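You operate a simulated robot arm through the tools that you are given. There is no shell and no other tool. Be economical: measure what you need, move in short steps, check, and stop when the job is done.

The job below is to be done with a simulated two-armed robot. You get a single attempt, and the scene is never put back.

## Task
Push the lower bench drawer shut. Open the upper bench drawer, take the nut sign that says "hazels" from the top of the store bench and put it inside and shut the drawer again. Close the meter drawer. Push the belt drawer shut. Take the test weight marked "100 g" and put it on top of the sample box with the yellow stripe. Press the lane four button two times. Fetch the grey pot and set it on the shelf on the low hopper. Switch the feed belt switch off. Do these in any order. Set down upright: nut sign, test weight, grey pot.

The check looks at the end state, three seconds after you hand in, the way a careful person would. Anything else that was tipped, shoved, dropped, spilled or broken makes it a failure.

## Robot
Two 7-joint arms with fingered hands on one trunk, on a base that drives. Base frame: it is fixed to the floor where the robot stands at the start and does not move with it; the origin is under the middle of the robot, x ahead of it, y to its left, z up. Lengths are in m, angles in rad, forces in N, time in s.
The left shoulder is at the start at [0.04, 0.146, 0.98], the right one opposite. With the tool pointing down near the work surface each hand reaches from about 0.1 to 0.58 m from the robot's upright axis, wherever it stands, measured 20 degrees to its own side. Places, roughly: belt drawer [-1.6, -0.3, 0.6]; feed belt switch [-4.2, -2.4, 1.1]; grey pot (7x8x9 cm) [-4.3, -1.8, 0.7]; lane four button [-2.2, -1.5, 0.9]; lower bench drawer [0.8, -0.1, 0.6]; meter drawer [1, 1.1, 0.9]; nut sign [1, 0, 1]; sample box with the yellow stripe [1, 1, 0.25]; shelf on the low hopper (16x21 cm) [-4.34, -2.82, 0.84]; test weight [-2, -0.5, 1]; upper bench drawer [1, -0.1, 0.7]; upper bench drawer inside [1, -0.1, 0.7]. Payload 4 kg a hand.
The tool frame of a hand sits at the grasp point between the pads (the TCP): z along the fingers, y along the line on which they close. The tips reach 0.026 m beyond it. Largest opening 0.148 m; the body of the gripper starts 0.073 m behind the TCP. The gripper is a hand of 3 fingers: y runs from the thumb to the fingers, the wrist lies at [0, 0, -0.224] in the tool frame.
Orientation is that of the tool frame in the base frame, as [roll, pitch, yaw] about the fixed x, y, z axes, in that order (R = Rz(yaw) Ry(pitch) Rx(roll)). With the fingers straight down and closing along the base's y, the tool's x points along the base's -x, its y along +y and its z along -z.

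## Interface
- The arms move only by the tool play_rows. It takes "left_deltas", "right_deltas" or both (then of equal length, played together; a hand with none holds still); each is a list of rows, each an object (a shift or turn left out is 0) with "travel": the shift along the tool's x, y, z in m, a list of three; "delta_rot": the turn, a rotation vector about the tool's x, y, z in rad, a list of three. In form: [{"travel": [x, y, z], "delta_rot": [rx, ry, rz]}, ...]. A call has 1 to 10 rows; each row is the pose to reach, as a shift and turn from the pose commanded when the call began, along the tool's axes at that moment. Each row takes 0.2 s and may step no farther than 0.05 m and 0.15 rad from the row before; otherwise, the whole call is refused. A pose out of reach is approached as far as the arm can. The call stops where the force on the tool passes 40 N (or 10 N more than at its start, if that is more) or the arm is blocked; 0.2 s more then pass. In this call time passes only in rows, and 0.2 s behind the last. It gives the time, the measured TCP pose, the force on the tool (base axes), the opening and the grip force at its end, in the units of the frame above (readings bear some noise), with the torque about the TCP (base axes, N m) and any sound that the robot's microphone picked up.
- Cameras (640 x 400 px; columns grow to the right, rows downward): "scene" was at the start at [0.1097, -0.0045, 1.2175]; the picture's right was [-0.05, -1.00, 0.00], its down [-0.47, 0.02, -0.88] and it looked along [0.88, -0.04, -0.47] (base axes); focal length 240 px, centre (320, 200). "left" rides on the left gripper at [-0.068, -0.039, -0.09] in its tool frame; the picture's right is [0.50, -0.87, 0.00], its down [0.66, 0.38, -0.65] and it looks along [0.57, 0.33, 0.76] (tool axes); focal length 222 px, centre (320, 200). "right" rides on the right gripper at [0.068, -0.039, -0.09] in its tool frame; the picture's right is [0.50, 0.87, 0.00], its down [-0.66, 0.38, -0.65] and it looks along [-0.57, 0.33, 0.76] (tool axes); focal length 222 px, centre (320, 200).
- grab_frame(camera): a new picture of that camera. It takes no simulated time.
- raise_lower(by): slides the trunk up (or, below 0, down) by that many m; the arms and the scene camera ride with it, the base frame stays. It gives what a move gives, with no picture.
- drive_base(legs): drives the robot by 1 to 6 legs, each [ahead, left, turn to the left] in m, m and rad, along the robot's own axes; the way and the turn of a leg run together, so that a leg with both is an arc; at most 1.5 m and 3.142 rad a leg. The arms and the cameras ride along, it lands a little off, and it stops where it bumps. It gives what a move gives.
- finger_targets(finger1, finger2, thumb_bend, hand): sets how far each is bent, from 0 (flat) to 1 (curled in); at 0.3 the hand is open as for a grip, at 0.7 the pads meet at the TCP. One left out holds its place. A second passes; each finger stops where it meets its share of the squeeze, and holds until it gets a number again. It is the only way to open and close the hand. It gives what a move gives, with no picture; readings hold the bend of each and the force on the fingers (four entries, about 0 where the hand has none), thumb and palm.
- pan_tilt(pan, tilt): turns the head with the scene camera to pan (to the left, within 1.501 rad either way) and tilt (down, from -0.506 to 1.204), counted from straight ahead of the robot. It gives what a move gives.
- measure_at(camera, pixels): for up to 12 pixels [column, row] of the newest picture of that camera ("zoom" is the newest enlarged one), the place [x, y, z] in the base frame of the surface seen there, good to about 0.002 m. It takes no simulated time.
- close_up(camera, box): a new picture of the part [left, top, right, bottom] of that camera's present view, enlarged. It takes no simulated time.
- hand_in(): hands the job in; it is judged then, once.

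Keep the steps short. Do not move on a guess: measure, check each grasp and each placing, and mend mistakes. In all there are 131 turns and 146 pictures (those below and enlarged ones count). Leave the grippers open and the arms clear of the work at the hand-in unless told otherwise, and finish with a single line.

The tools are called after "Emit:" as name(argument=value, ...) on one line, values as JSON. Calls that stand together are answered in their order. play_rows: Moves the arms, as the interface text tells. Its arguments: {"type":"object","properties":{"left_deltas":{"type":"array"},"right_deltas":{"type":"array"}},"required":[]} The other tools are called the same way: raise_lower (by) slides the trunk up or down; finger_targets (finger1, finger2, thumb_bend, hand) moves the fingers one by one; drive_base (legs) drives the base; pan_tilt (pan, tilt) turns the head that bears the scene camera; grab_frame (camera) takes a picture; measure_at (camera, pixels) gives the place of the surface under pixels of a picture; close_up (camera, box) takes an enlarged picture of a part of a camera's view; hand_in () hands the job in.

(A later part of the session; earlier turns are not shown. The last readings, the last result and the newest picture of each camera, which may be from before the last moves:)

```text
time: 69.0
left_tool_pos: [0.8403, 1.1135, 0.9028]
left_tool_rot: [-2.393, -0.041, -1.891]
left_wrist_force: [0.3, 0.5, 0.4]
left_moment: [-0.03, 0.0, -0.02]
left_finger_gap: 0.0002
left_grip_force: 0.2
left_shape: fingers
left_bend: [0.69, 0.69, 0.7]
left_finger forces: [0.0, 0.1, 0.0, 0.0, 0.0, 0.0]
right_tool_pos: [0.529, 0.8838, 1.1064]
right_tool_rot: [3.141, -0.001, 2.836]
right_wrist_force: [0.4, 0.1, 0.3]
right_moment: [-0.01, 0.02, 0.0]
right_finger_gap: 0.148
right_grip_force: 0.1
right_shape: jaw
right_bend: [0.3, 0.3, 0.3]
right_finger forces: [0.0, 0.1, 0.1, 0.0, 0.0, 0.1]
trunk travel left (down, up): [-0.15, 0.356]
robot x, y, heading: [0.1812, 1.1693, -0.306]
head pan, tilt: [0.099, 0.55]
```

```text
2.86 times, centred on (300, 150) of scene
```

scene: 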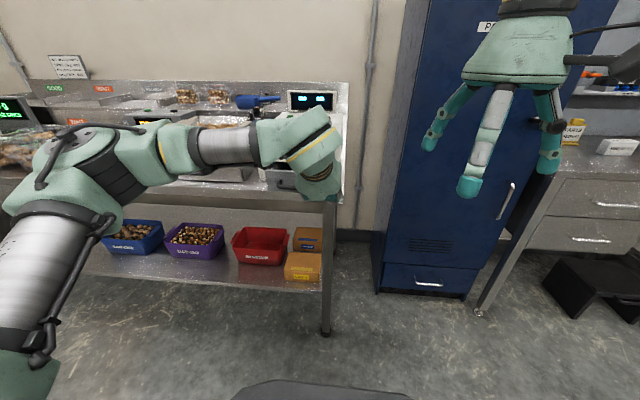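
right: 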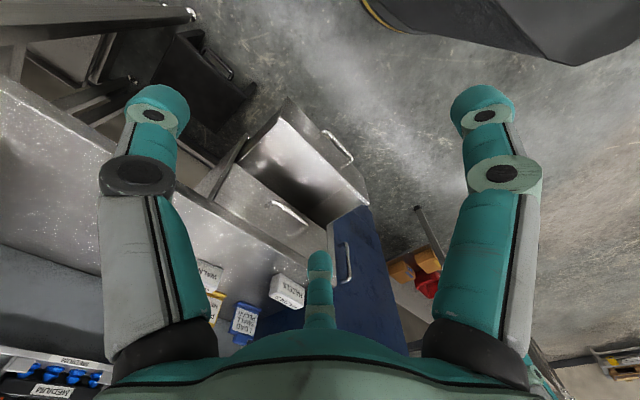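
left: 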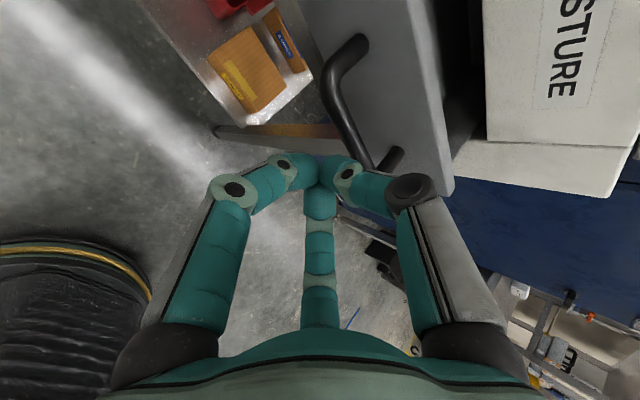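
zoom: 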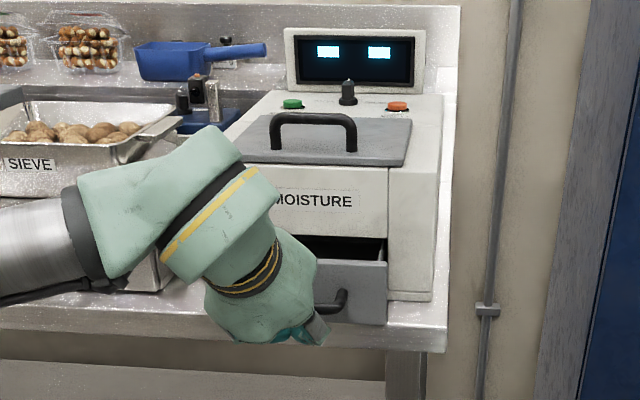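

Aligned with the bar. I push 8 cm slowly.

Emit:
play_rows(left_deltas=[{"travel": [0, -0.011, 0.0102]}, {"travel": [0, -0.0219, 0.0205]}, {"travel": [0, -0.0329, 0.0307]}, {"travel": [0, -0.0439, 0.0409]}, {"travel": [0, -0.0512, 0.0477]}, {"travel": [0, -0.0556, 0.0518]}, {"travel": [0, -0.0599, 0.0559]}])

Emit:
grab_frame(camera="left")

Emit:
close_up(camera="scene", box=[200, 80, 400, 220])

```text
time: 70.6
left_tool_pos: [0.9123, 1.0872, 0.9084]
left_tool_rot: [-2.388, -0.041, -1.888]
left_wrist_force: [-15.0, 8.7, 8.0]
left_moment: [0.12, 0.15, 0.08]
left_finger_gap: 0.0
left_grip_force: 9.9
left_shape: fingers
left_bend: [0.68, 0.68, 0.75]
left_finger forces: [0.0, 0.0, 0.0, 0.0, 19.8, 0.0]
right_tool_pos: [0.5264, 0.8854, 1.1079]
right_tool_rot: [3.139, 0.004, 2.837]
right_wrist_force: [-0.8, 0.4, 0.1]
right_moment: [0.02, 0.02, 0.0]
right_finger_gap: 0.1483
right_grip_force: 0.0
right_shape: jaw
right_bend: [0.3, 0.3, 0.3]
right_finger forces: [0.0, 0.0, 0.0, 0.1, 0.0, 0.0]
trunk travel left (down, up): [-0.15, 0.356]
robot x, y, heading: [0.1795, 1.1693, -0.301]
head pan, tilt: [0.099, 0.55]
```

```text
102 pictures are left
```

left: 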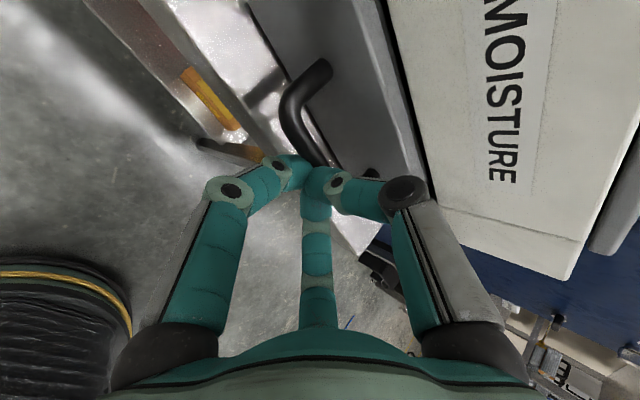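

```text
2.86 times, centred on (300, 150) of scene
```

zoom: 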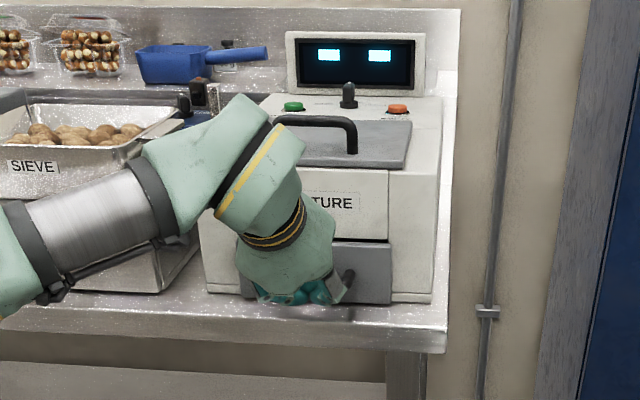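

17 N resistance: at a stop. I measure the drawer front against the body.

Emit:
measure_at(camera="zoom", pixels=[[370, 255], [375, 290], [375, 225], [340, 225], [360, 248], [415, 270], [400, 285]])

```text
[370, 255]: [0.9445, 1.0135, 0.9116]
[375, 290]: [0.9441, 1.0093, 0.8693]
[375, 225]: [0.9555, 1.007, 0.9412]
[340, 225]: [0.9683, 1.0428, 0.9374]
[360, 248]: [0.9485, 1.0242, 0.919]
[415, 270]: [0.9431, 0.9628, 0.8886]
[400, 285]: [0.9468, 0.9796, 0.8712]
```

The front sits 13 mm proud, perhaps just the plate thickness. I press a bit more to see whether it moves.

Emit:
play_rows(left_deltas=[{"travel": [0, -0.006, 0.0055]}, {"travel": [0, -0.01, 0.0092]}])

Emit:
close_up(camera="scene", box=[250, 120, 370, 220])

Emit:
measure_at(camera="zoom", pixels=[[370, 200], [360, 230], [370, 130], [340, 130], [360, 190], [430, 190]])

```text
time: 71.1
left_tool_pos: [0.919, 1.0854, 0.9085]
left_tool_rot: [-2.398, -0.047, -1.888]
left_wrist_force: [-30.4, 13.6, 11.3]
left_moment: [0.26, 0.47, 0.08]
left_finger_gap: 0.0001
left_grip_force: 20.8
left_shape: fingers
left_bend: [0.67, 0.67, 0.77]
left_finger forces: [9.2, 9.8, 0.0, 0.1, 22.2, 0.0]
right_tool_pos: [0.5244, 0.8863, 1.1076]
right_tool_rot: [3.14, 0.005, 2.835]
right_wrist_force: [0.2, 0.3, -0.2]
right_moment: [0.02, 0.0, 0.0]
right_finger_gap: 0.1479
right_grip_force: 0.0
right_shape: jaw
right_bend: [0.3, 0.3, 0.3]
right_finger forces: [0.1, 0.0, 0.0, 0.0, 0.0, 0.0]
trunk travel left (down, up): [-0.15, 0.356]
robot x, y, heading: [0.1786, 1.1724, -0.305]
head pan, tilt: [0.099, 0.55]
stopped in row 2 (left hand): the force on the tool passed its limit at 42 N (the readings are from after the stop); the commanded pose is now the measured one
```

```text
4.00 times, centred on (310, 170) of scene
```

zoom: 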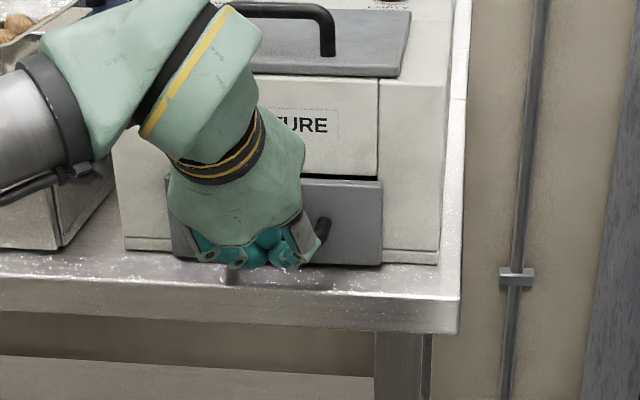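

```text
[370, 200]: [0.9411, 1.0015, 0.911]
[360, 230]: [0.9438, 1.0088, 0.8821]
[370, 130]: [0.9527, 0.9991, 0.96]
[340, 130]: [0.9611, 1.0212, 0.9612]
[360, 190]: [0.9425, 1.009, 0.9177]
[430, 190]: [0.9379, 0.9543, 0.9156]
```

No movement under 40 N: the meter drawer is at its stop. I withdraw the hand and check the meter again.

Emit:
play_rows(left_deltas=[{"travel": [0, 0.022, -0.02]}, {"travel": [0, 0.044, -0.041]}, {"travel": [0, 0.06, -0.075]}, {"travel": [0, 0.06, -0.115]}, {"travel": [0, 0.06, -0.155]}, {"travel": [0.03, 0.06, -0.19]}, {"travel": [0.06, 0.06, -0.22]}])

Emit:
close_up(camera="scene", box=[200, 80, 380, 310])

```text
time: 72.7
left_tool_pos: [0.7215, 1.0914, 1.0246]
left_tool_rot: [-2.399, -0.042, -1.888]
left_wrist_force: [0.2, -0.7, -0.5]
left_moment: [0.01, -0.02, -0.03]
left_finger_gap: 0.0
left_grip_force: 0.1
left_shape: fingers
left_bend: [0.69, 0.69, 0.7]
left_finger forces: [0.0, 0.0, 0.0, 0.1, 0.0, 0.0]
right_tool_pos: [0.5287, 0.8842, 1.1078]
right_tool_rot: [3.141, 0.001, 2.838]
right_wrist_force: [-0.9, 0.0, -0.2]
right_moment: [0.0, -0.01, 0.01]
right_finger_gap: 0.148
right_grip_force: 0.1
right_shape: jaw
right_bend: [0.3, 0.3, 0.3]
right_finger forces: [0.0, 0.0, 0.0, 0.1, 0.0, 0.0]
trunk travel left (down, up): [-0.15, 0.356]
robot x, y, heading: [0.18, 1.1685, -0.307]
head pan, tilt: [0.099, 0.55]
```

```text
1.74 times, centred on (290, 195) of scene
```

zoom: 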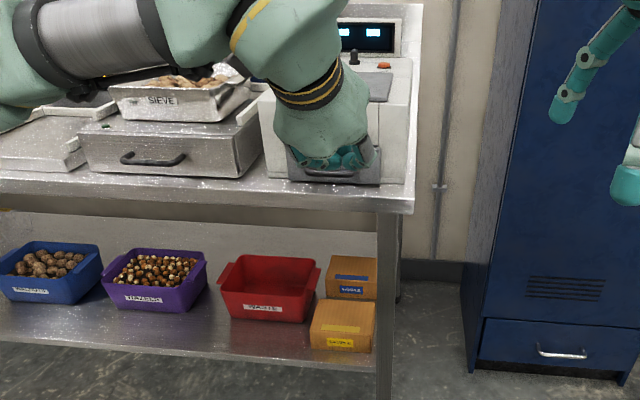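

The meter drawer is closed. While here I measure the yellow-striped sample box for later.

Emit:
measure_at(camera="zoom", pixels=[[328, 302], [373, 305], [313, 332], [371, 334], [345, 318], [342, 343], [345, 292], [350, 262], [330, 352], [300, 300], [372, 360], [385, 372]])

```text
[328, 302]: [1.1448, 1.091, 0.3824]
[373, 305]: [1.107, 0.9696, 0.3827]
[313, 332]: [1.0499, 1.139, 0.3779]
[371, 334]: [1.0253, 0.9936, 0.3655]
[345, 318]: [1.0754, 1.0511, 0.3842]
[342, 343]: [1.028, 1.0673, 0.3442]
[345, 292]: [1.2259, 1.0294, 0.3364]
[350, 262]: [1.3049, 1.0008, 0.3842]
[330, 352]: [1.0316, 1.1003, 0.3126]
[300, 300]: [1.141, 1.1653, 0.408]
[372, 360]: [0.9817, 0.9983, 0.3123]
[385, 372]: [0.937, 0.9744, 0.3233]
```

Now to the other side. I back off 0.5 m, turn around to face −x and look.

Emit:
drive_base(legs=[[-0.5, 0, 0], [0, 0, -2.83]])

Emit:
pan_tilt(pan=0.5, tilt=0.3)

Emit:
grab_frame(camera="scene")

```text
time: 82.2
left_tool_pos: [-0.8292, 1.2071, 1.0239]
left_tool_rot: [-2.398, -0.044, 1.598]
left_wrist_force: [-0.5, 0.5, -0.5]
left_moment: [0.01, -0.02, 0.04]
left_finger_gap: 0.0
left_grip_force: 0.0
left_shape: fingers
left_bend: [0.69, 0.69, 0.7]
left_finger forces: [0.1, 0.0, 0.0, 0.0, 0.0, 0.0]
right_tool_pos: [-0.7167, 1.4664, 1.1069]
right_tool_rot: [3.139, 0.001, 0.035]
right_wrist_force: [0.2, -0.1, -0.1]
right_moment: [0.0, 0.04, -0.02]
right_finger_gap: 0.148
right_grip_force: 0.0
right_shape: jaw
right_bend: [0.3, 0.3, 0.3]
right_finger forces: [0.0, 0.0, 0.0, 0.0, 0.0, 0.1]
trunk travel left (down, up): [-0.15, 0.356]
robot x, y, heading: [-0.292, 1.3155, -3.102]
head pan, tilt: [0.099, 0.55]
```

```text
time: 83.1
left_tool_pos: [-0.8296, 1.2064, 1.0231]
left_tool_rot: [-2.397, -0.044, 1.595]
left_wrist_force: [0.4, -0.4, 0.1]
left_moment: [0.0, 0.0, 0.01]
left_finger_gap: 0.0002
left_grip_force: 0.0
left_shape: fingers
left_bend: [0.69, 0.69, 0.7]
left_finger forces: [0.0, 0.1, 0.0, 0.0, 0.0, 0.0]
right_tool_pos: [-0.7173, 1.4655, 1.1056]
right_tool_rot: [3.14, 0.0, 0.037]
right_wrist_force: [-0.4, 0.2, -0.1]
right_moment: [0.0, 0.0, 0.04]
right_finger_gap: 0.1478
right_grip_force: 0.2
right_shape: jaw
right_bend: [0.3, 0.3, 0.3]
right_finger forces: [0.0, 0.0, 0.1, 0.1, 0.0, 0.1]
trunk travel left (down, up): [-0.15, 0.356]
robot x, y, heading: [-0.2929, 1.3144, -3.097]
head pan, tilt: [0.499, 0.3]
```

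```text
98 pictures are left
```

scene: 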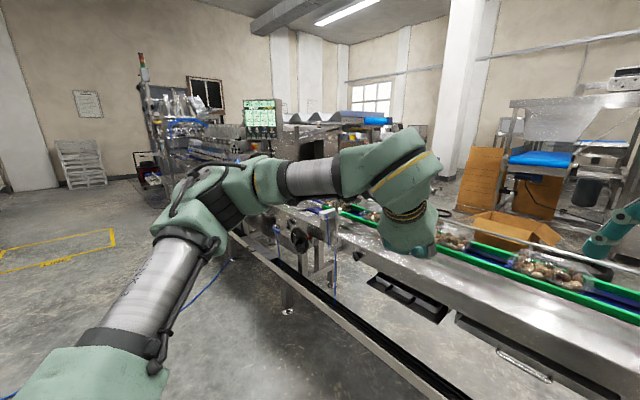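

A conveyor station lies ahead. I measure its edges and the drawer handle at lower right.

Emit:
measure_at(camera="scene", pixels=[[520, 365], [420, 300], [600, 340], [350, 255], [300, 240], [480, 345], [330, 320], [570, 390], [450, 235], [530, 270], [290, 312], [390, 380]])

Emit:
play_rows(left_deltas=[{"travel": [0, -0.014, -0.015], "delta_rot": [-0.15, 0, 0]}, {"travel": [0, -0.028, -0.03], "delta_rot": [-0.3, 0, 0]}, {"travel": [0, -0.042, -0.045], "delta_rot": [-0.45, 0, 0]}, {"travel": [0, -0.056, -0.06], "delta_rot": [-0.6, 0, 0]}, {"travel": [0, -0.068, -0.073], "delta_rot": [-0.745, 0, 0]}])

Emit:
grab_frame(camera="scene")

```text
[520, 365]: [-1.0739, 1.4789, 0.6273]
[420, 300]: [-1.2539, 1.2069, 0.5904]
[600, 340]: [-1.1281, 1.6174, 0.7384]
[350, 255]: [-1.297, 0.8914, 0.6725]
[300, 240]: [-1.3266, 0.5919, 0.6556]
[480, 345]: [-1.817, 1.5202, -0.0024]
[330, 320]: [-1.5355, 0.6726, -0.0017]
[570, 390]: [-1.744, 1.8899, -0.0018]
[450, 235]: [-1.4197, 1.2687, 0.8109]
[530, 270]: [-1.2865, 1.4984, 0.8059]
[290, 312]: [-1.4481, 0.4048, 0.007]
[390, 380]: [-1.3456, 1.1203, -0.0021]
```

```text
time: 84.3
left_tool_pos: [-0.8303, 1.2059, 1.1233]
left_tool_rot: [3.14, -0.043, 1.596]
left_wrist_force: [-0.3, 0.0, -0.4]
left_moment: [-0.03, 0.0, 0.0]
left_finger_gap: 0.0002
left_grip_force: 0.1
left_shape: fingers
left_bend: [0.69, 0.69, 0.7]
left_finger forces: [0.0, 0.1, 0.1, 0.0, 0.1, 0.0]
right_tool_pos: [-0.7176, 1.4688, 1.1067]
right_tool_rot: [3.138, 0.0, 0.036]
right_wrist_force: [0.7, 0.6, -0.6]
right_moment: [0.0, 0.03, -0.01]
right_finger_gap: 0.1477
right_grip_force: 0.0
right_shape: jaw
right_bend: [0.3, 0.3, 0.3]
right_finger forces: [0.1, 0.0, 0.1, 0.0, 0.1, 0.0]
trunk travel left (down, up): [-0.15, 0.356]
robot x, y, heading: [-0.2932, 1.3131, -3.099]
head pan, tilt: [0.499, 0.3]
```

```text
97 pictures are left
```

scene: 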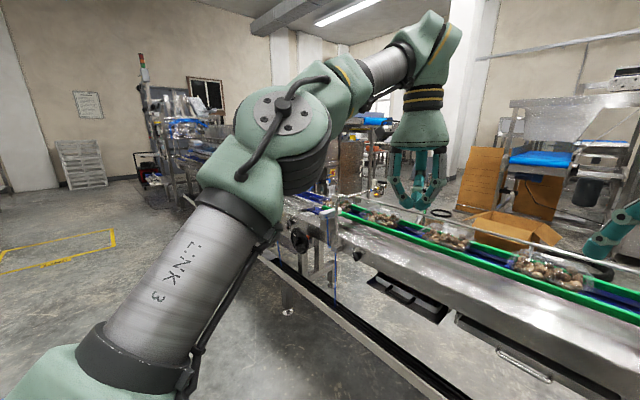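

The conveyor's front edge runs along x≈−1.1…−1.55. I strafe left 1.45 m (toward −y) parallel at a distance and look again.

Emit:
drive_base(legs=[[0, 1.45, 0]])

Emit:
pan_tilt(pan=-0.2, tilt=0.4)

Emit:
grab_frame(camera="scene")

```text
time: 91.5
left_tool_pos: [-0.7961, -0.2418, 1.1227]
left_tool_rot: [-3.142, -0.044, 1.572]
left_wrist_force: [-0.6, -0.3, 0.7]
left_moment: [-0.02, 0.01, -0.02]
left_finger_gap: 0.0
left_grip_force: 0.2
left_shape: fingers
left_bend: [0.69, 0.69, 0.7]
left_finger forces: [0.0, 0.1, 0.0, 0.0, 0.0, 0.1]
right_tool_pos: [-0.6762, 0.0188, 1.1069]
right_tool_rot: [3.139, 0.002, 0.014]
right_wrist_force: [0.0, 0.0, -0.8]
right_moment: [0.0, -0.04, 0.0]
right_finger_gap: 0.1481
right_grip_force: 0.0
right_shape: jaw
right_bend: [0.3, 0.3, 0.3]
right_finger forces: [0.0, 0.1, 0.0, 0.1, 0.0, 0.0]
trunk travel left (down, up): [-0.15, 0.356]
robot x, y, heading: [-0.2526, -0.141, -3.132]
head pan, tilt: [0.499, 0.3]
```

```text
time: 92.6
left_tool_pos: [-0.7961, -0.2417, 1.1224]
left_tool_rot: [3.14, -0.044, 1.571]
left_wrist_force: [-0.9, -1.0, -0.3]
left_moment: [0.0, 0.01, 0.0]
left_finger_gap: 0.0
left_grip_force: 0.1
left_shape: fingers
left_bend: [0.69, 0.69, 0.7]
left_finger forces: [0.0, 0.0, 0.0, 0.0, 0.0, 0.0]
right_tool_pos: [-0.6756, 0.019, 1.1064]
right_tool_rot: [3.14, 0.0, 0.016]
right_wrist_force: [-0.3, 0.0, 0.5]
right_moment: [0.0, -0.02, -0.02]
right_finger_gap: 0.1479
right_grip_force: 0.1
right_shape: jaw
right_bend: [0.3, 0.3, 0.3]
right_finger forces: [0.0, 0.0, 0.0, 0.0, 0.0, 0.0]
trunk travel left (down, up): [-0.15, 0.356]
robot x, y, heading: [-0.2516, -0.141, -3.127]
head pan, tilt: [-0.201, 0.4]
```

```text
96 pictures are left
```

scene: 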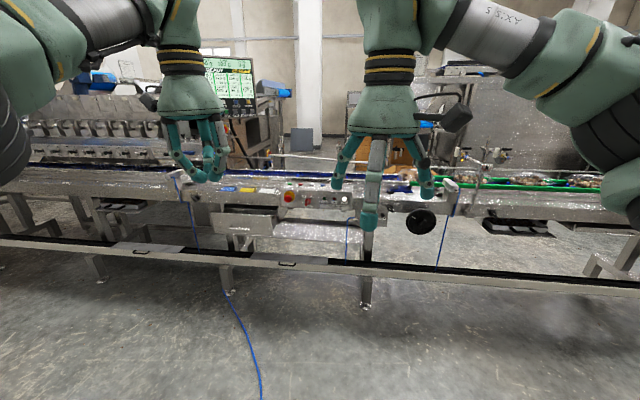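

I enlarge the middle of the conveyor.

Emit:
close_up(camera="scene", box=[170, 140, 450, 310])

Emit:
measure_at(camera="scene", pixels=[[310, 232], [260, 225], [230, 210], [330, 212], [290, 196], [345, 200], [290, 264], [365, 268], [300, 250], [240, 190], [420, 222], [245, 165]])

```text
2.29 times, centred on (310, 225) of scene
```

zoom: 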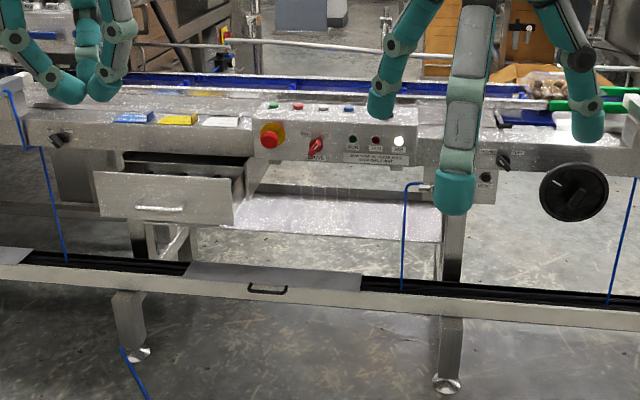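

```text
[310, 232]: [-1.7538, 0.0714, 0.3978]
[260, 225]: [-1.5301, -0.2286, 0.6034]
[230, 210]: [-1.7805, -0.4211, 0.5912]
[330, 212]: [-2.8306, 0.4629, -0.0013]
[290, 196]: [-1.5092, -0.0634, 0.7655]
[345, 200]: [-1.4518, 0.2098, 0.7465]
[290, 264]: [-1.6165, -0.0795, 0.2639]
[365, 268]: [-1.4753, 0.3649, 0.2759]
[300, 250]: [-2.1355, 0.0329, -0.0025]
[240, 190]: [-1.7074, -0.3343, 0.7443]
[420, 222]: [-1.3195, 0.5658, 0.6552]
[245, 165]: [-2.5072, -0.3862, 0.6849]
```

The open belt drawer is at (97–235, 170–222) in the enlarged view. I measure its front, handle and the frame beside it.

Emit:
measure_at(camera="zoom", pixels=[[105, 180], [165, 185], [225, 215], [110, 210], [140, 208], [180, 209], [90, 150], [255, 175], [180, 158], [60, 270], [300, 280], [350, 165]])

Emit:
pan_tilt(pan=0.2, tilt=0.25)

Emit:
grab_frame(camera="scene")

```text
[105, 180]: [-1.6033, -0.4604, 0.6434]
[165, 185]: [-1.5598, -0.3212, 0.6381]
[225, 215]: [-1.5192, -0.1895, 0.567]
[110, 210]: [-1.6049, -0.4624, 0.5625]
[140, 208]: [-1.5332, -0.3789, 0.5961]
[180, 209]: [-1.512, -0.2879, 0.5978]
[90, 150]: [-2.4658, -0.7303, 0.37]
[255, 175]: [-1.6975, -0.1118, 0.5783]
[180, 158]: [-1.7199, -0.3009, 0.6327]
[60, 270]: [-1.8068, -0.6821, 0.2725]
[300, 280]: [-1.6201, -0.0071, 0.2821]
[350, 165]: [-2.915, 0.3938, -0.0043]
```

```text
time: 93.5
left_tool_pos: [-0.7965, -0.2418, 1.1231]
left_tool_rot: [-3.141, -0.045, 1.572]
left_wrist_force: [-0.5, 1.1, -0.3]
left_moment: [-0.03, 0.03, -0.01]
left_finger_gap: 0.0
left_grip_force: 0.1
left_shape: fingers
left_bend: [0.69, 0.69, 0.7]
left_finger forces: [0.0, 0.1, 0.1, 0.0, 0.0, 0.0]
right_tool_pos: [-0.6752, 0.0188, 1.1073]
right_tool_rot: [3.139, 0.001, 0.014]
right_wrist_force: [-0.1, -0.2, 1.3]
right_moment: [0.02, 0.02, -0.02]
right_finger_gap: 0.148
right_grip_force: 0.0
right_shape: jaw
right_bend: [0.3, 0.3, 0.3]
right_finger forces: [0.0, 0.0, 0.0, 0.0, 0.1, 0.0]
trunk travel left (down, up): [-0.15, 0.356]
robot x, y, heading: [-0.2527, -0.1384, -3.13]
head pan, tilt: [0.201, 0.25]
```

```text
94 pictures are left
```

scene: 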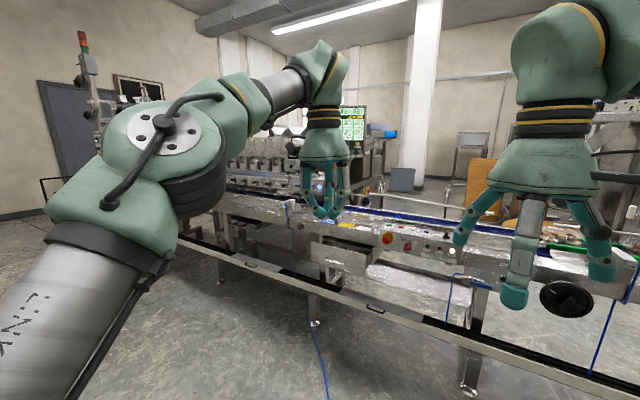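

Everything here shares the 0.31 rad frame. I turn to face the conveyor squarely, drive to about 0.55 m from the drawer, lower the trunk 0.1 m.

Emit:
drive_base(legs=[[0, 0, -0.32], [0.55, 0.47, 0]])

Emit:
raise_lower(by=-0.1)

Emit:
pan_tilt(pan=0.05, tilt=0.5)

Emit:
grab_frame(camera="scene")

```text
time: 98.4
left_tool_pos: [-1.4585, -0.3334, 1.1224]
left_tool_rot: [-3.14, -0.043, 1.241]
left_wrist_force: [-0.4, -1.0, 0.8]
left_moment: [-0.01, 0.0, 0.04]
left_finger_gap: 0.0
left_grip_force: 0.1
left_shape: fingers
left_bend: [0.69, 0.69, 0.7]
left_finger forces: [0.0, 0.0, 0.0, 0.0, 0.0, 0.0]
right_tool_pos: [-1.2593, -0.1257, 1.1063]
right_tool_rot: [-3.141, 0.0, -0.315]
right_wrist_force: [0.2, 0.1, -0.7]
right_moment: [0.0, -0.01, 0.01]
right_finger_gap: 0.1477
right_grip_force: 0.1
right_shape: jaw
right_bend: [0.3, 0.3, 0.3]
right_finger forces: [0.0, 0.0, 0.1, 0.0, 0.1, 0.0]
trunk travel left (down, up): [-0.15, 0.356]
robot x, y, heading: [-0.9138, -0.414, 2.827]
head pan, tilt: [0.201, 0.25]
```

```text
time: 99.7
left_tool_pos: [-1.4578, -0.3339, 1.0228]
left_tool_rot: [3.141, -0.045, 1.24]
left_wrist_force: [-0.6, 0.6, -0.1]
left_moment: [-0.01, 0.02, -0.02]
left_finger_gap: 0.0
left_grip_force: 0.1
left_shape: fingers
left_bend: [0.69, 0.69, 0.7]
left_finger forces: [0.0, 0.0, 0.0, 0.0, 0.0, 0.0]
right_tool_pos: [-1.2589, -0.1256, 1.0061]
right_tool_rot: [3.141, 0.001, -0.319]
right_wrist_force: [-0.3, 0.3, -0.3]
right_moment: [-0.01, 0.0, -0.02]
right_finger_gap: 0.1479
right_grip_force: 0.0
right_shape: jaw
right_bend: [0.3, 0.3, 0.3]
right_finger forces: [0.1, 0.0, 0.1, 0.0, 0.1, 0.1]
trunk travel left (down, up): [-0.05, 0.456]
robot x, y, heading: [-0.9107, -0.4144, 2.828]
head pan, tilt: [0.201, 0.25]
```

```text
time: 100.5
left_tool_pos: [-1.4589, -0.334, 1.0224]
left_tool_rot: [-3.141, -0.045, 1.241]
left_wrist_force: [0.5, 1.0, 0.0]
left_moment: [-0.01, 0.0, 0.01]
left_finger_gap: 0.0001
left_grip_force: 0.0
left_shape: fingers
left_bend: [0.69, 0.69, 0.7]
left_finger forces: [0.1, 0.0, 0.0, 0.1, 0.0, 0.0]
right_tool_pos: [-1.2595, -0.1262, 1.0048]
right_tool_rot: [3.138, 0.0, -0.318]
right_wrist_force: [0.2, -0.1, 0.0]
right_moment: [0.01, -0.04, 0.0]
right_finger_gap: 0.1479
right_grip_force: 0.2
right_shape: jaw
right_bend: [0.3, 0.3, 0.3]
right_finger forces: [0.0, 0.0, 0.1, 0.1, 0.0, 0.1]
trunk travel left (down, up): [-0.05, 0.456]
robot x, y, heading: [-0.912, -0.4153, 2.828]
head pan, tilt: [0.051, 0.499]
```

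```text
93 pictures are left
```

scene: 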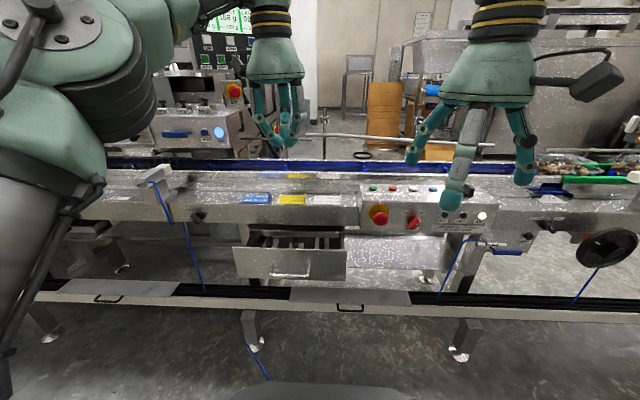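

I re-measure the drawer handle and face from here.

Emit:
close_up(camera="scene", box=[200, 150, 400, 310])

Emit:
measure_at(camera="scene", pixels=[[245, 262], [335, 262], [275, 273], [290, 275], [308, 275], [290, 210], [240, 220], [335, 292], [350, 308]])

```text
2.50 times, centred on (300, 230) of scene
```

zoom: 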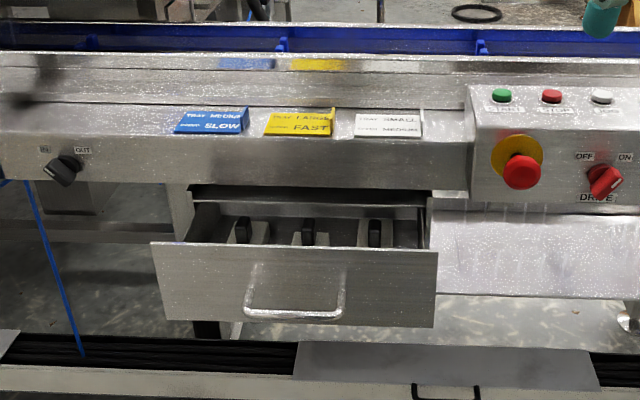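

```text
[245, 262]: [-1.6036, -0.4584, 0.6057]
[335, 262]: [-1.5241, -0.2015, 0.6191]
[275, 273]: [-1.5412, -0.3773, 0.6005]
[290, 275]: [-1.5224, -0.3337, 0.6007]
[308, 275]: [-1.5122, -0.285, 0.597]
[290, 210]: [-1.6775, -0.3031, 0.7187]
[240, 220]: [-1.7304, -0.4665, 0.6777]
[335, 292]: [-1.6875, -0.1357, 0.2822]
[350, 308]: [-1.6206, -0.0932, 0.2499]
```

I lower the hand with a 45° pitch in front of the drawer handle (centre [-1.522, -0.334, 0.60]).

Emit:
play_rows(left_deltas=[{"travel": [-0.004, 0.01, 0.04], "delta_rot": [0.13, 0, 0]}, {"travel": [-0.008, 0.02, 0.08], "delta_rot": [0.26, 0, 0]}, {"travel": [-0.012, 0.03, 0.12], "delta_rot": [0.39, 0, 0]}, {"travel": [-0.016, 0.03, 0.16], "delta_rot": [0.52, 0, 0]}, {"travel": [-0.019, 0.03, 0.2], "delta_rot": [0.65, 0, 0]}, {"travel": [-0.019, 0.03, 0.24], "delta_rot": [0.75, 0, 0]}, {"travel": [-0.019, 0.03, 0.28], "delta_rot": [0.75, 0, 0]}, {"travel": [-0.019, 0.03, 0.32], "delta_rot": [0.75, 0, 0]}, {"travel": [-0.019, 0.03, 0.36], "delta_rot": [0.75, 0, 0]}, {"travel": [-0.019, 0.03, 0.402], "delta_rot": [0.75, 0, 0]}])

Emit:
grab_frame(camera="left")

```text
time: 102.7
left_tool_pos: [-1.4327, -0.3357, 0.6245]
left_tool_rot: [-2.398, -0.038, 1.241]
left_wrist_force: [0.8, -0.8, 0.2]
left_moment: [-0.02, 0.0, -0.03]
left_finger_gap: 0.0003
left_grip_force: 0.2
left_shape: fingers
left_bend: [0.69, 0.69, 0.7]
left_finger forces: [0.0, 0.1, 0.0, 0.1, 0.1, 0.0]
left hand out of reach, approached as far as the arm can: row 10
right_tool_pos: [-1.2583, -0.1228, 1.0048]
right_tool_rot: [3.137, 0.0, -0.319]
right_wrist_force: [-0.9, 0.6, -0.3]
right_moment: [-0.02, 0.02, 0.01]
right_finger_gap: 0.1478
right_grip_force: 0.0
right_shape: jaw
right_bend: [0.3, 0.3, 0.3]
right_finger forces: [0.0, 0.0, 0.0, 0.0, 0.0, 0.1]
trunk travel left (down, up): [-0.05, 0.456]
robot x, y, heading: [-0.909, -0.4173, 2.824]
head pan, tilt: [0.051, 0.499]
```

```text
91 pictures are left
```

left: 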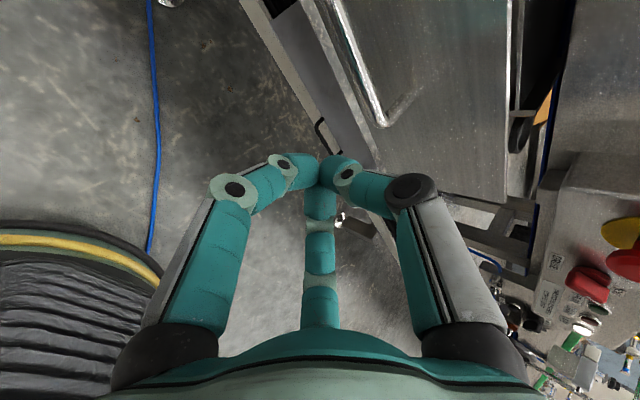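

Shift 2.5 cm left to the bar's middle, then push slowly.

Emit:
play_rows(left_deltas=[{"travel": [-0.025, 0.003, 0.003]}, {"travel": [-0.025, -0.019, 0.023]}, {"travel": [-0.025, -0.041, 0.0436]}, {"travel": [-0.025, -0.056, 0.0571]}, {"travel": [-0.025, -0.0707, 0.0706]}, {"travel": [-0.025, -0.0854, 0.0841]}, {"travel": [-0.025, -0.0965, 0.0943]}, {"travel": [-0.025, -0.1076, 0.1044]}, {"travel": [-0.025, -0.1149, 0.1112]}])

Emit:
grab_frame(camera="left")

Emit:
close_up(camera="scene", box=[200, 150, 400, 310])

```text
time: 104.7
left_tool_pos: [-1.5936, -0.3101, 0.6203]
left_tool_rot: [-2.39, -0.045, 1.243]
left_wrist_force: [1.9, -1.0, -0.2]
left_moment: [-0.01, -0.04, 0.02]
left_finger_gap: 0.0003
left_grip_force: 0.6
left_shape: fingers
left_bend: [0.69, 0.69, 0.7]
left_finger forces: [1.3, 0.0, 0.0, 0.1, 0.0, 0.0]
left hand out of reach, approached as far as the arm can: row 1
right_tool_pos: [-1.2581, -0.1256, 1.0056]
right_tool_rot: [3.14, 0.001, -0.318]
right_wrist_force: [0.3, 0.3, -0.3]
right_moment: [0.01, 0.0, -0.01]
right_finger_gap: 0.1479
right_grip_force: 0.1
right_shape: jaw
right_bend: [0.3, 0.3, 0.3]
right_finger forces: [0.0, 0.1, 0.0, 0.1, 0.0, 0.0]
trunk travel left (down, up): [-0.05, 0.456]
robot x, y, heading: [-0.9104, -0.4152, 2.827]
head pan, tilt: [0.051, 0.499]
```

```text
90 pictures are left
```

left: 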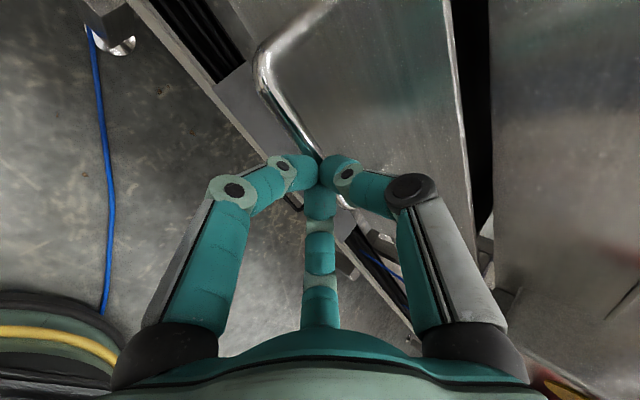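

```text
2.50 times, centred on (300, 230) of scene
```

zoom: 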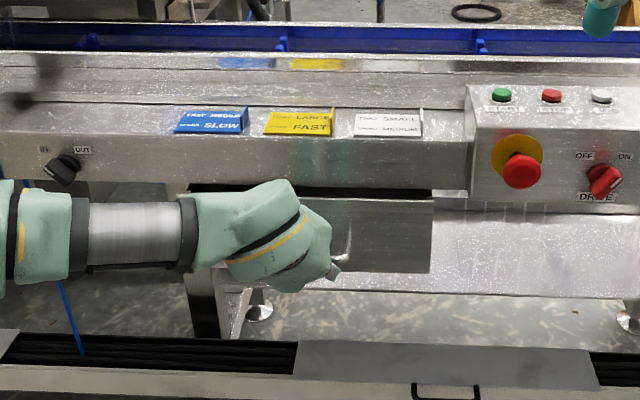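

Still only 2 N; not yet at the stop. I continue in 8 mm steps.

Emit:
play_rows(left_deltas=[{"travel": [0, -0.0059, 0.0054]}, {"travel": [0, -0.0118, 0.0108]}, {"travel": [0, -0.0177, 0.0162]}, {"travel": [0, -0.0236, 0.0216]}, {"travel": [0, -0.0295, 0.027]}])

Emit:
close_up(camera="scene", box=[200, 150, 400, 310])

Emit:
measure_at(camera="zoom", pixels=[[410, 215], [400, 250], [360, 215], [400, 165], [340, 165], [420, 205]])

```text
time: 105.9
left_tool_pos: [-1.6248, -0.2964, 0.6264]
left_tool_rot: [-2.387, -0.047, 1.239]
left_wrist_force: [30.5, -10.0, 20.6]
left_moment: [-0.11, -0.55, -0.11]
left_finger_gap: 0.0006
left_grip_force: 23.4
left_shape: fingers
left_bend: [0.72, 0.72, 0.7]
left_finger forces: [19.9, 25.8, 0.0, 0.0, 0.0, 0.1]
right_tool_pos: [-1.2553, -0.1277, 1.0073]
right_tool_rot: [3.14, 0.004, -0.317]
right_wrist_force: [0.4, -1.2, 0.3]
right_moment: [-0.02, 0.0, 0.01]
right_finger_gap: 0.148
right_grip_force: 0.0
right_shape: jaw
right_bend: [0.3, 0.3, 0.3]
right_finger forces: [0.0, 0.0, 0.1, 0.0, 0.0, 0.1]
trunk travel left (down, up): [-0.05, 0.456]
robot x, y, heading: [-0.913, -0.415, 2.829]
head pan, tilt: [0.051, 0.499]
```

```text
2.50 times, centred on (300, 230) of scene
```

zoom: 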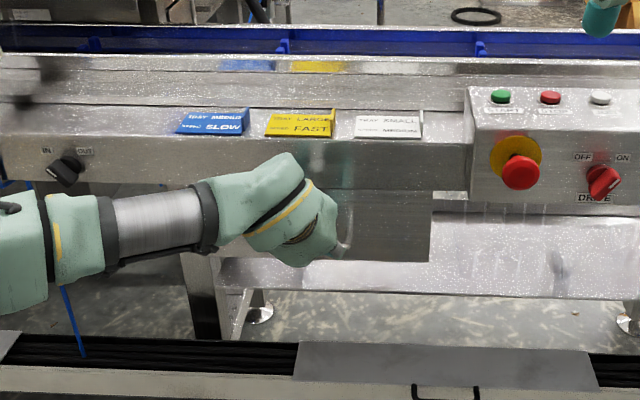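

```text
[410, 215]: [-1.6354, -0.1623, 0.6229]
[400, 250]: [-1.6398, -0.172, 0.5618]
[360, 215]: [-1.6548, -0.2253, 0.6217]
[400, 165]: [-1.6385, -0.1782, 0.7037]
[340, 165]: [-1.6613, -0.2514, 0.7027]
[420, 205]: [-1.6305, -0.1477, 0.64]
```

The belt drawer is flush with the frame (a = 1.507 vs 1.505) and at its stop. I withdraw and look for the test weight near [-2, -0.5, 1].

Emit:
play_rows(left_deltas=[{"travel": [0, 0.025, -0.023]}, {"travel": [0, 0.055, -0.05]}, {"travel": [0, 0.07, -0.085]}, {"travel": [0, 0.07, -0.125]}, {"travel": [0, 0.065, -0.165], "delta_rot": [-0.15, 0, 0]}, {"travel": [0, 0.04, -0.195], "delta_rot": [-0.3, 0, 0]}, {"travel": [0, 0.012, -0.225], "delta_rot": [-0.45, 0, 0]}, {"travel": [0, -0.015, -0.255], "delta_rot": [-0.6, 0, 0]}, {"travel": [0, -0.04, -0.285], "delta_rot": [-0.75, 0, 0]}, {"travel": [0, -0.065, -0.315], "delta_rot": [-0.75, 0, 0]}])

Emit:
raise_lower(by=0.25)

Emit:
pan_tilt(pan=0.1, tilt=0.35)

Emit:
grab_frame(camera="scene")

```text
time: 108.1
left_tool_pos: [-1.4754, -0.366, 0.8983]
left_tool_rot: [3.139, -0.045, 1.24]
left_wrist_force: [-0.7, 0.2, 0.5]
left_moment: [-0.03, 0.03, 0.02]
left_finger_gap: 0.0
left_grip_force: 0.1
left_shape: fingers
left_bend: [0.7, 0.7, 0.7]
left_finger forces: [0.0, 0.1, 0.1, 0.1, 0.0, 0.1]
right_tool_pos: [-1.26, -0.1272, 1.006]
right_tool_rot: [3.141, 0.002, -0.317]
right_wrist_force: [0.8, -0.3, 0.3]
right_moment: [-0.02, -0.02, 0.0]
right_finger_gap: 0.1478
right_grip_force: 0.0
right_shape: jaw
right_bend: [0.3, 0.3, 0.3]
right_finger forces: [0.0, 0.0, 0.0, 0.0, 0.0, 0.0]
trunk travel left (down, up): [-0.05, 0.456]
robot x, y, heading: [-0.9109, -0.4147, 2.825]
head pan, tilt: [0.051, 0.499]
```

```text
time: 110.7
left_tool_pos: [-1.476, -0.3662, 1.1454]
left_tool_rot: [-3.141, -0.043, 1.242]
left_wrist_force: [-0.1, -0.4, -1.0]
left_moment: [0.02, 0.02, 0.0]
left_finger_gap: 0.0
left_grip_force: 0.1
left_shape: fingers
left_bend: [0.7, 0.7, 0.7]
left_finger forces: [0.1, 0.0, 0.0, 0.0, 0.1, 0.1]
right_tool_pos: [-1.2603, -0.1264, 1.2571]
right_tool_rot: [3.139, 0.0, -0.317]
right_wrist_force: [-0.2, 1.3, 0.4]
right_moment: [0.01, 0.02, 0.0]
right_finger_gap: 0.1477
right_grip_force: 0.0
right_shape: jaw
right_bend: [0.3, 0.3, 0.3]
right_finger forces: [0.0, 0.0, 0.1, 0.0, 0.1, 0.1]
trunk travel left (down, up): [-0.3, 0.206]
robot x, y, heading: [-0.9115, -0.411, 2.823]
head pan, tilt: [0.051, 0.499]
```

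```text
time: 111.3
left_tool_pos: [-1.4756, -0.3652, 1.1454]
left_tool_rot: [-3.141, -0.043, 1.241]
left_wrist_force: [-0.8, 0.2, -0.2]
left_moment: [-0.01, 0.0, -0.01]
left_finger_gap: 0.0
left_grip_force: 0.1
left_shape: fingers
left_bend: [0.7, 0.7, 0.7]
left_finger forces: [0.1, 0.0, 0.0, 0.0, 0.1, 0.0]
right_tool_pos: [-1.2594, -0.1259, 1.2563]
right_tool_rot: [3.139, -0.001, -0.316]
right_wrist_force: [0.4, 0.2, 0.7]
right_moment: [-0.02, -0.03, -0.03]
right_finger_gap: 0.1484
right_grip_force: 0.1
right_shape: jaw
right_bend: [0.3, 0.3, 0.3]
right_finger forces: [0.0, 0.0, 0.0, 0.0, 0.0, 0.1]
trunk travel left (down, up): [-0.3, 0.206]
robot x, y, heading: [-0.9146, -0.4125, 2.824]
head pan, tilt: [0.099, 0.351]
```

```text
87 pictures are left
```

scene: 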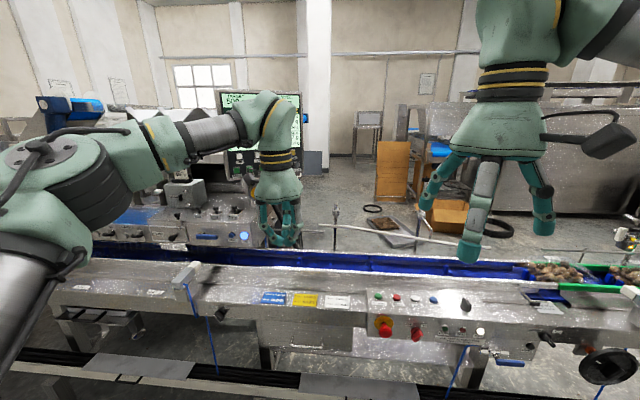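

I enlarge the desk behind the belt, left of the hand.

Emit:
close_up(camera="scene", box=[90, 140, 350, 310])

Emit:
measure_at(camera="zoom", pixels=[[100, 168], [215, 150], [250, 165], [310, 168], [380, 230], [270, 235], [200, 290], [340, 330]])

```text
2.35 times, centred on (220, 225) of scene
```

zoom: 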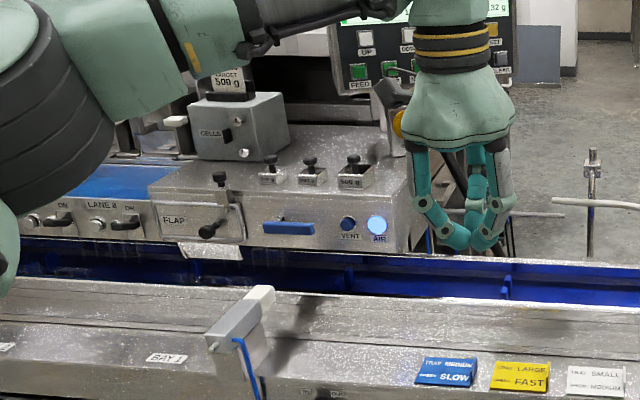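

```text
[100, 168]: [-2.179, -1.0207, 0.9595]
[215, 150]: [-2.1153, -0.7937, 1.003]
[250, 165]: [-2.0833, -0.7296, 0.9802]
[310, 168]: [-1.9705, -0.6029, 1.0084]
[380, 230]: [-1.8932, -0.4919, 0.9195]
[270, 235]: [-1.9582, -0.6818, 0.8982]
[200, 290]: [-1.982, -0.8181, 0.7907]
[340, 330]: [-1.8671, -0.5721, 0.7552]
```

Three knobbed weights stand on the desk at (270–352, 165). I enlarge further to read the labels.

Emit:
close_up(camera="scene", box=[170, 190, 260, 250])

Emit:
measure_at(camera="zoom", pixels=[[198, 88], [200, 105], [200, 122], [300, 88], [300, 105], [300, 122], [408, 88], [408, 105], [408, 122], [250, 125], [440, 125], [205, 140]])

```text
6.67 times, centred on (215, 220) of scene
```

zoom: 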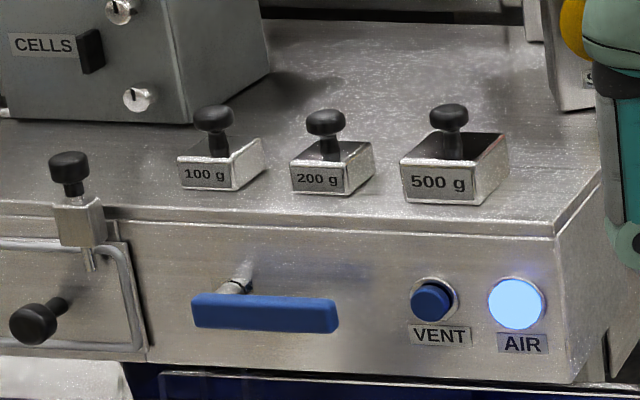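

```text
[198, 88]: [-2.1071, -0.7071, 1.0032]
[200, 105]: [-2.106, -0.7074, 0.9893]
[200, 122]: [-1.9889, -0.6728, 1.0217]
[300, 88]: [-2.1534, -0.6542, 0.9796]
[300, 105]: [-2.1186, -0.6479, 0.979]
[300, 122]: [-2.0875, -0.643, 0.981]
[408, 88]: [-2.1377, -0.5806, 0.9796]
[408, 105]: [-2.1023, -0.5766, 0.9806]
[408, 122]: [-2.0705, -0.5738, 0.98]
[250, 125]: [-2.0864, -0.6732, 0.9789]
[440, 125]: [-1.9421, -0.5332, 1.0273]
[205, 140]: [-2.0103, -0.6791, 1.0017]
```

The 100 g weight is the leftmost: a block with a black knob. I measure it precisely.

Emit:
measure_at(camera="zoom", pixels=[[213, 110], [213, 125], [218, 148], [185, 172], [228, 175], [205, 188], [250, 160], [325, 120], [300, 180], [190, 160], [330, 150], [450, 112]])

```text
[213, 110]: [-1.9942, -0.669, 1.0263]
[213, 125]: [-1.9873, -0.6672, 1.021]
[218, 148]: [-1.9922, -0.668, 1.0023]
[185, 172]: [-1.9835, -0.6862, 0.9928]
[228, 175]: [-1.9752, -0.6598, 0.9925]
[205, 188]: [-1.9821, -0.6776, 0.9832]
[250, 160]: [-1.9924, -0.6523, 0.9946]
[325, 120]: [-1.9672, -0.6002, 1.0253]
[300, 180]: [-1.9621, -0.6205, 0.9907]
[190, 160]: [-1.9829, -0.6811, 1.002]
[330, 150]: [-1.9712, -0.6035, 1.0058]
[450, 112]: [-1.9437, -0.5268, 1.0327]
```

Weight centre ≈[-1.995, -0.668], knob z≈1.02, desk z 0.979. I'll drive part-way and check for tall things nearby before reaching in.

Emit:
drive_base(legs=[[0.15, 0.36, 0]])

Emit:
grab_frame(camera="scene")

```text
time: 113.8
left_tool_pos: [-1.7283, -0.6606, 1.1464]
left_tool_rot: [3.141, -0.047, 1.236]
left_wrist_force: [-1.3, -0.3, 0.3]
left_moment: [-0.03, 0.0, 0.0]
left_finger_gap: 0.0
left_grip_force: 0.1
left_shape: fingers
left_bend: [0.7, 0.7, 0.7]
left_finger forces: [0.0, 0.1, 0.0, 0.0, 0.0, 0.0]
right_tool_pos: [-1.511, -0.4212, 1.2562]
right_tool_rot: [3.138, 0.002, -0.324]
right_wrist_force: [0.1, 0.4, -0.3]
right_moment: [0.01, -0.03, 0.01]
right_finger_gap: 0.1477
right_grip_force: 0.0
right_shape: jaw
right_bend: [0.3, 0.3, 0.3]
right_finger forces: [0.0, 0.0, 0.1, 0.0, 0.0, 0.0]
trunk travel left (down, up): [-0.3, 0.206]
robot x, y, heading: [-1.1666, -0.7137, 2.815]
head pan, tilt: [0.099, 0.351]
```

```text
84 pictures are left
```

scene: 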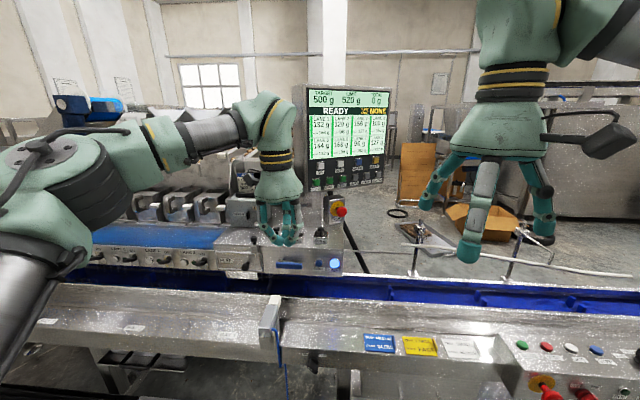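

I measure the screen, red stop knob and cell box around the weights.

Emit:
measure_at(camera="scene", pixels=[[330, 170], [340, 208], [240, 208], [238, 180], [185, 205], [316, 210], [200, 260], [240, 262], [130, 255]])

Emit:
close_up(camera="scene", box=[90, 150, 350, 300])

```text
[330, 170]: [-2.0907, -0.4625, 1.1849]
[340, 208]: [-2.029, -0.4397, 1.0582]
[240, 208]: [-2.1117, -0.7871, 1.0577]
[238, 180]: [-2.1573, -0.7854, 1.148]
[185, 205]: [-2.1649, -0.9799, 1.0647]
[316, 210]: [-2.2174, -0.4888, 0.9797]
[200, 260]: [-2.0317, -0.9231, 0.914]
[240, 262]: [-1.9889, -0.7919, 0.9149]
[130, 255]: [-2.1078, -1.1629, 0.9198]
```

```text
2.46 times, centred on (220, 225) of scene
```

zoom: 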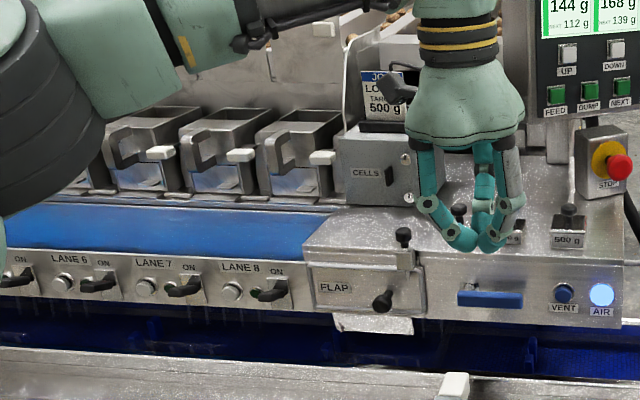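

Clearances are fine. I drive in 0.2 m, half-open the hand and re-measure my pose.

Emit:
drive_base(legs=[[0.2, 0.04, 0.015]])

Emit:
finger_targets(hand="left", finger1=0.5, finger2=0.5, thumb_bend=0.5)

```text
time: 115.4
left_tool_pos: [-1.9323, -0.6459, 1.1458]
left_tool_rot: [-3.139, -0.044, 1.252]
left_wrist_force: [0.3, 0.3, -0.7]
left_moment: [0.0, 0.01, 0.0]
left_finger_gap: 0.0001
left_grip_force: 0.1
left_shape: fingers
left_bend: [0.7, 0.7, 0.7]
left_finger forces: [0.1, 0.0, 0.0, 0.0, 0.0, 0.0]
right_tool_pos: [-1.7189, -0.4047, 1.2564]
right_tool_rot: [3.141, 0.0, -0.304]
right_wrist_force: [0.6, -0.1, 0.6]
right_moment: [0.01, 0.0, -0.01]
right_finger_gap: 0.1477
right_grip_force: 0.0
right_shape: jaw
right_bend: [0.3, 0.3, 0.3]
right_finger forces: [0.1, 0.0, 0.0, 0.0, 0.0, 0.0]
trunk travel left (down, up): [-0.3, 0.206]
robot x, y, heading: [-1.3675, -0.6873, 2.835]
head pan, tilt: [0.099, 0.351]
```

```text
time: 116.4
left_tool_pos: [-1.9331, -0.646, 1.1473]
left_tool_rot: [-3.141, -0.044, 1.253]
left_wrist_force: [-0.5, -0.4, -0.4]
left_moment: [0.04, 0.01, -0.04]
left_finger_gap: 0.0615
left_grip_force: 0.0
left_shape: fingers
left_bend: [0.5, 0.5, 0.5]
left_finger forces: [0.1, 0.0, 0.0, 0.0, 0.0, 0.0]
right_tool_pos: [-1.7192, -0.4042, 1.256]
right_tool_rot: [3.139, 0.002, -0.305]
right_wrist_force: [-1.3, -0.2, 1.0]
right_moment: [0.02, 0.02, -0.06]
right_finger_gap: 0.1477
right_grip_force: 0.0
right_shape: jaw
right_bend: [0.3, 0.3, 0.3]
right_finger forces: [0.0, 0.1, 0.0, 0.0, 0.0, 0.0]
trunk travel left (down, up): [-0.3, 0.206]
robot x, y, heading: [-1.3695, -0.6885, 2.836]
head pan, tilt: [0.099, 0.351]
```

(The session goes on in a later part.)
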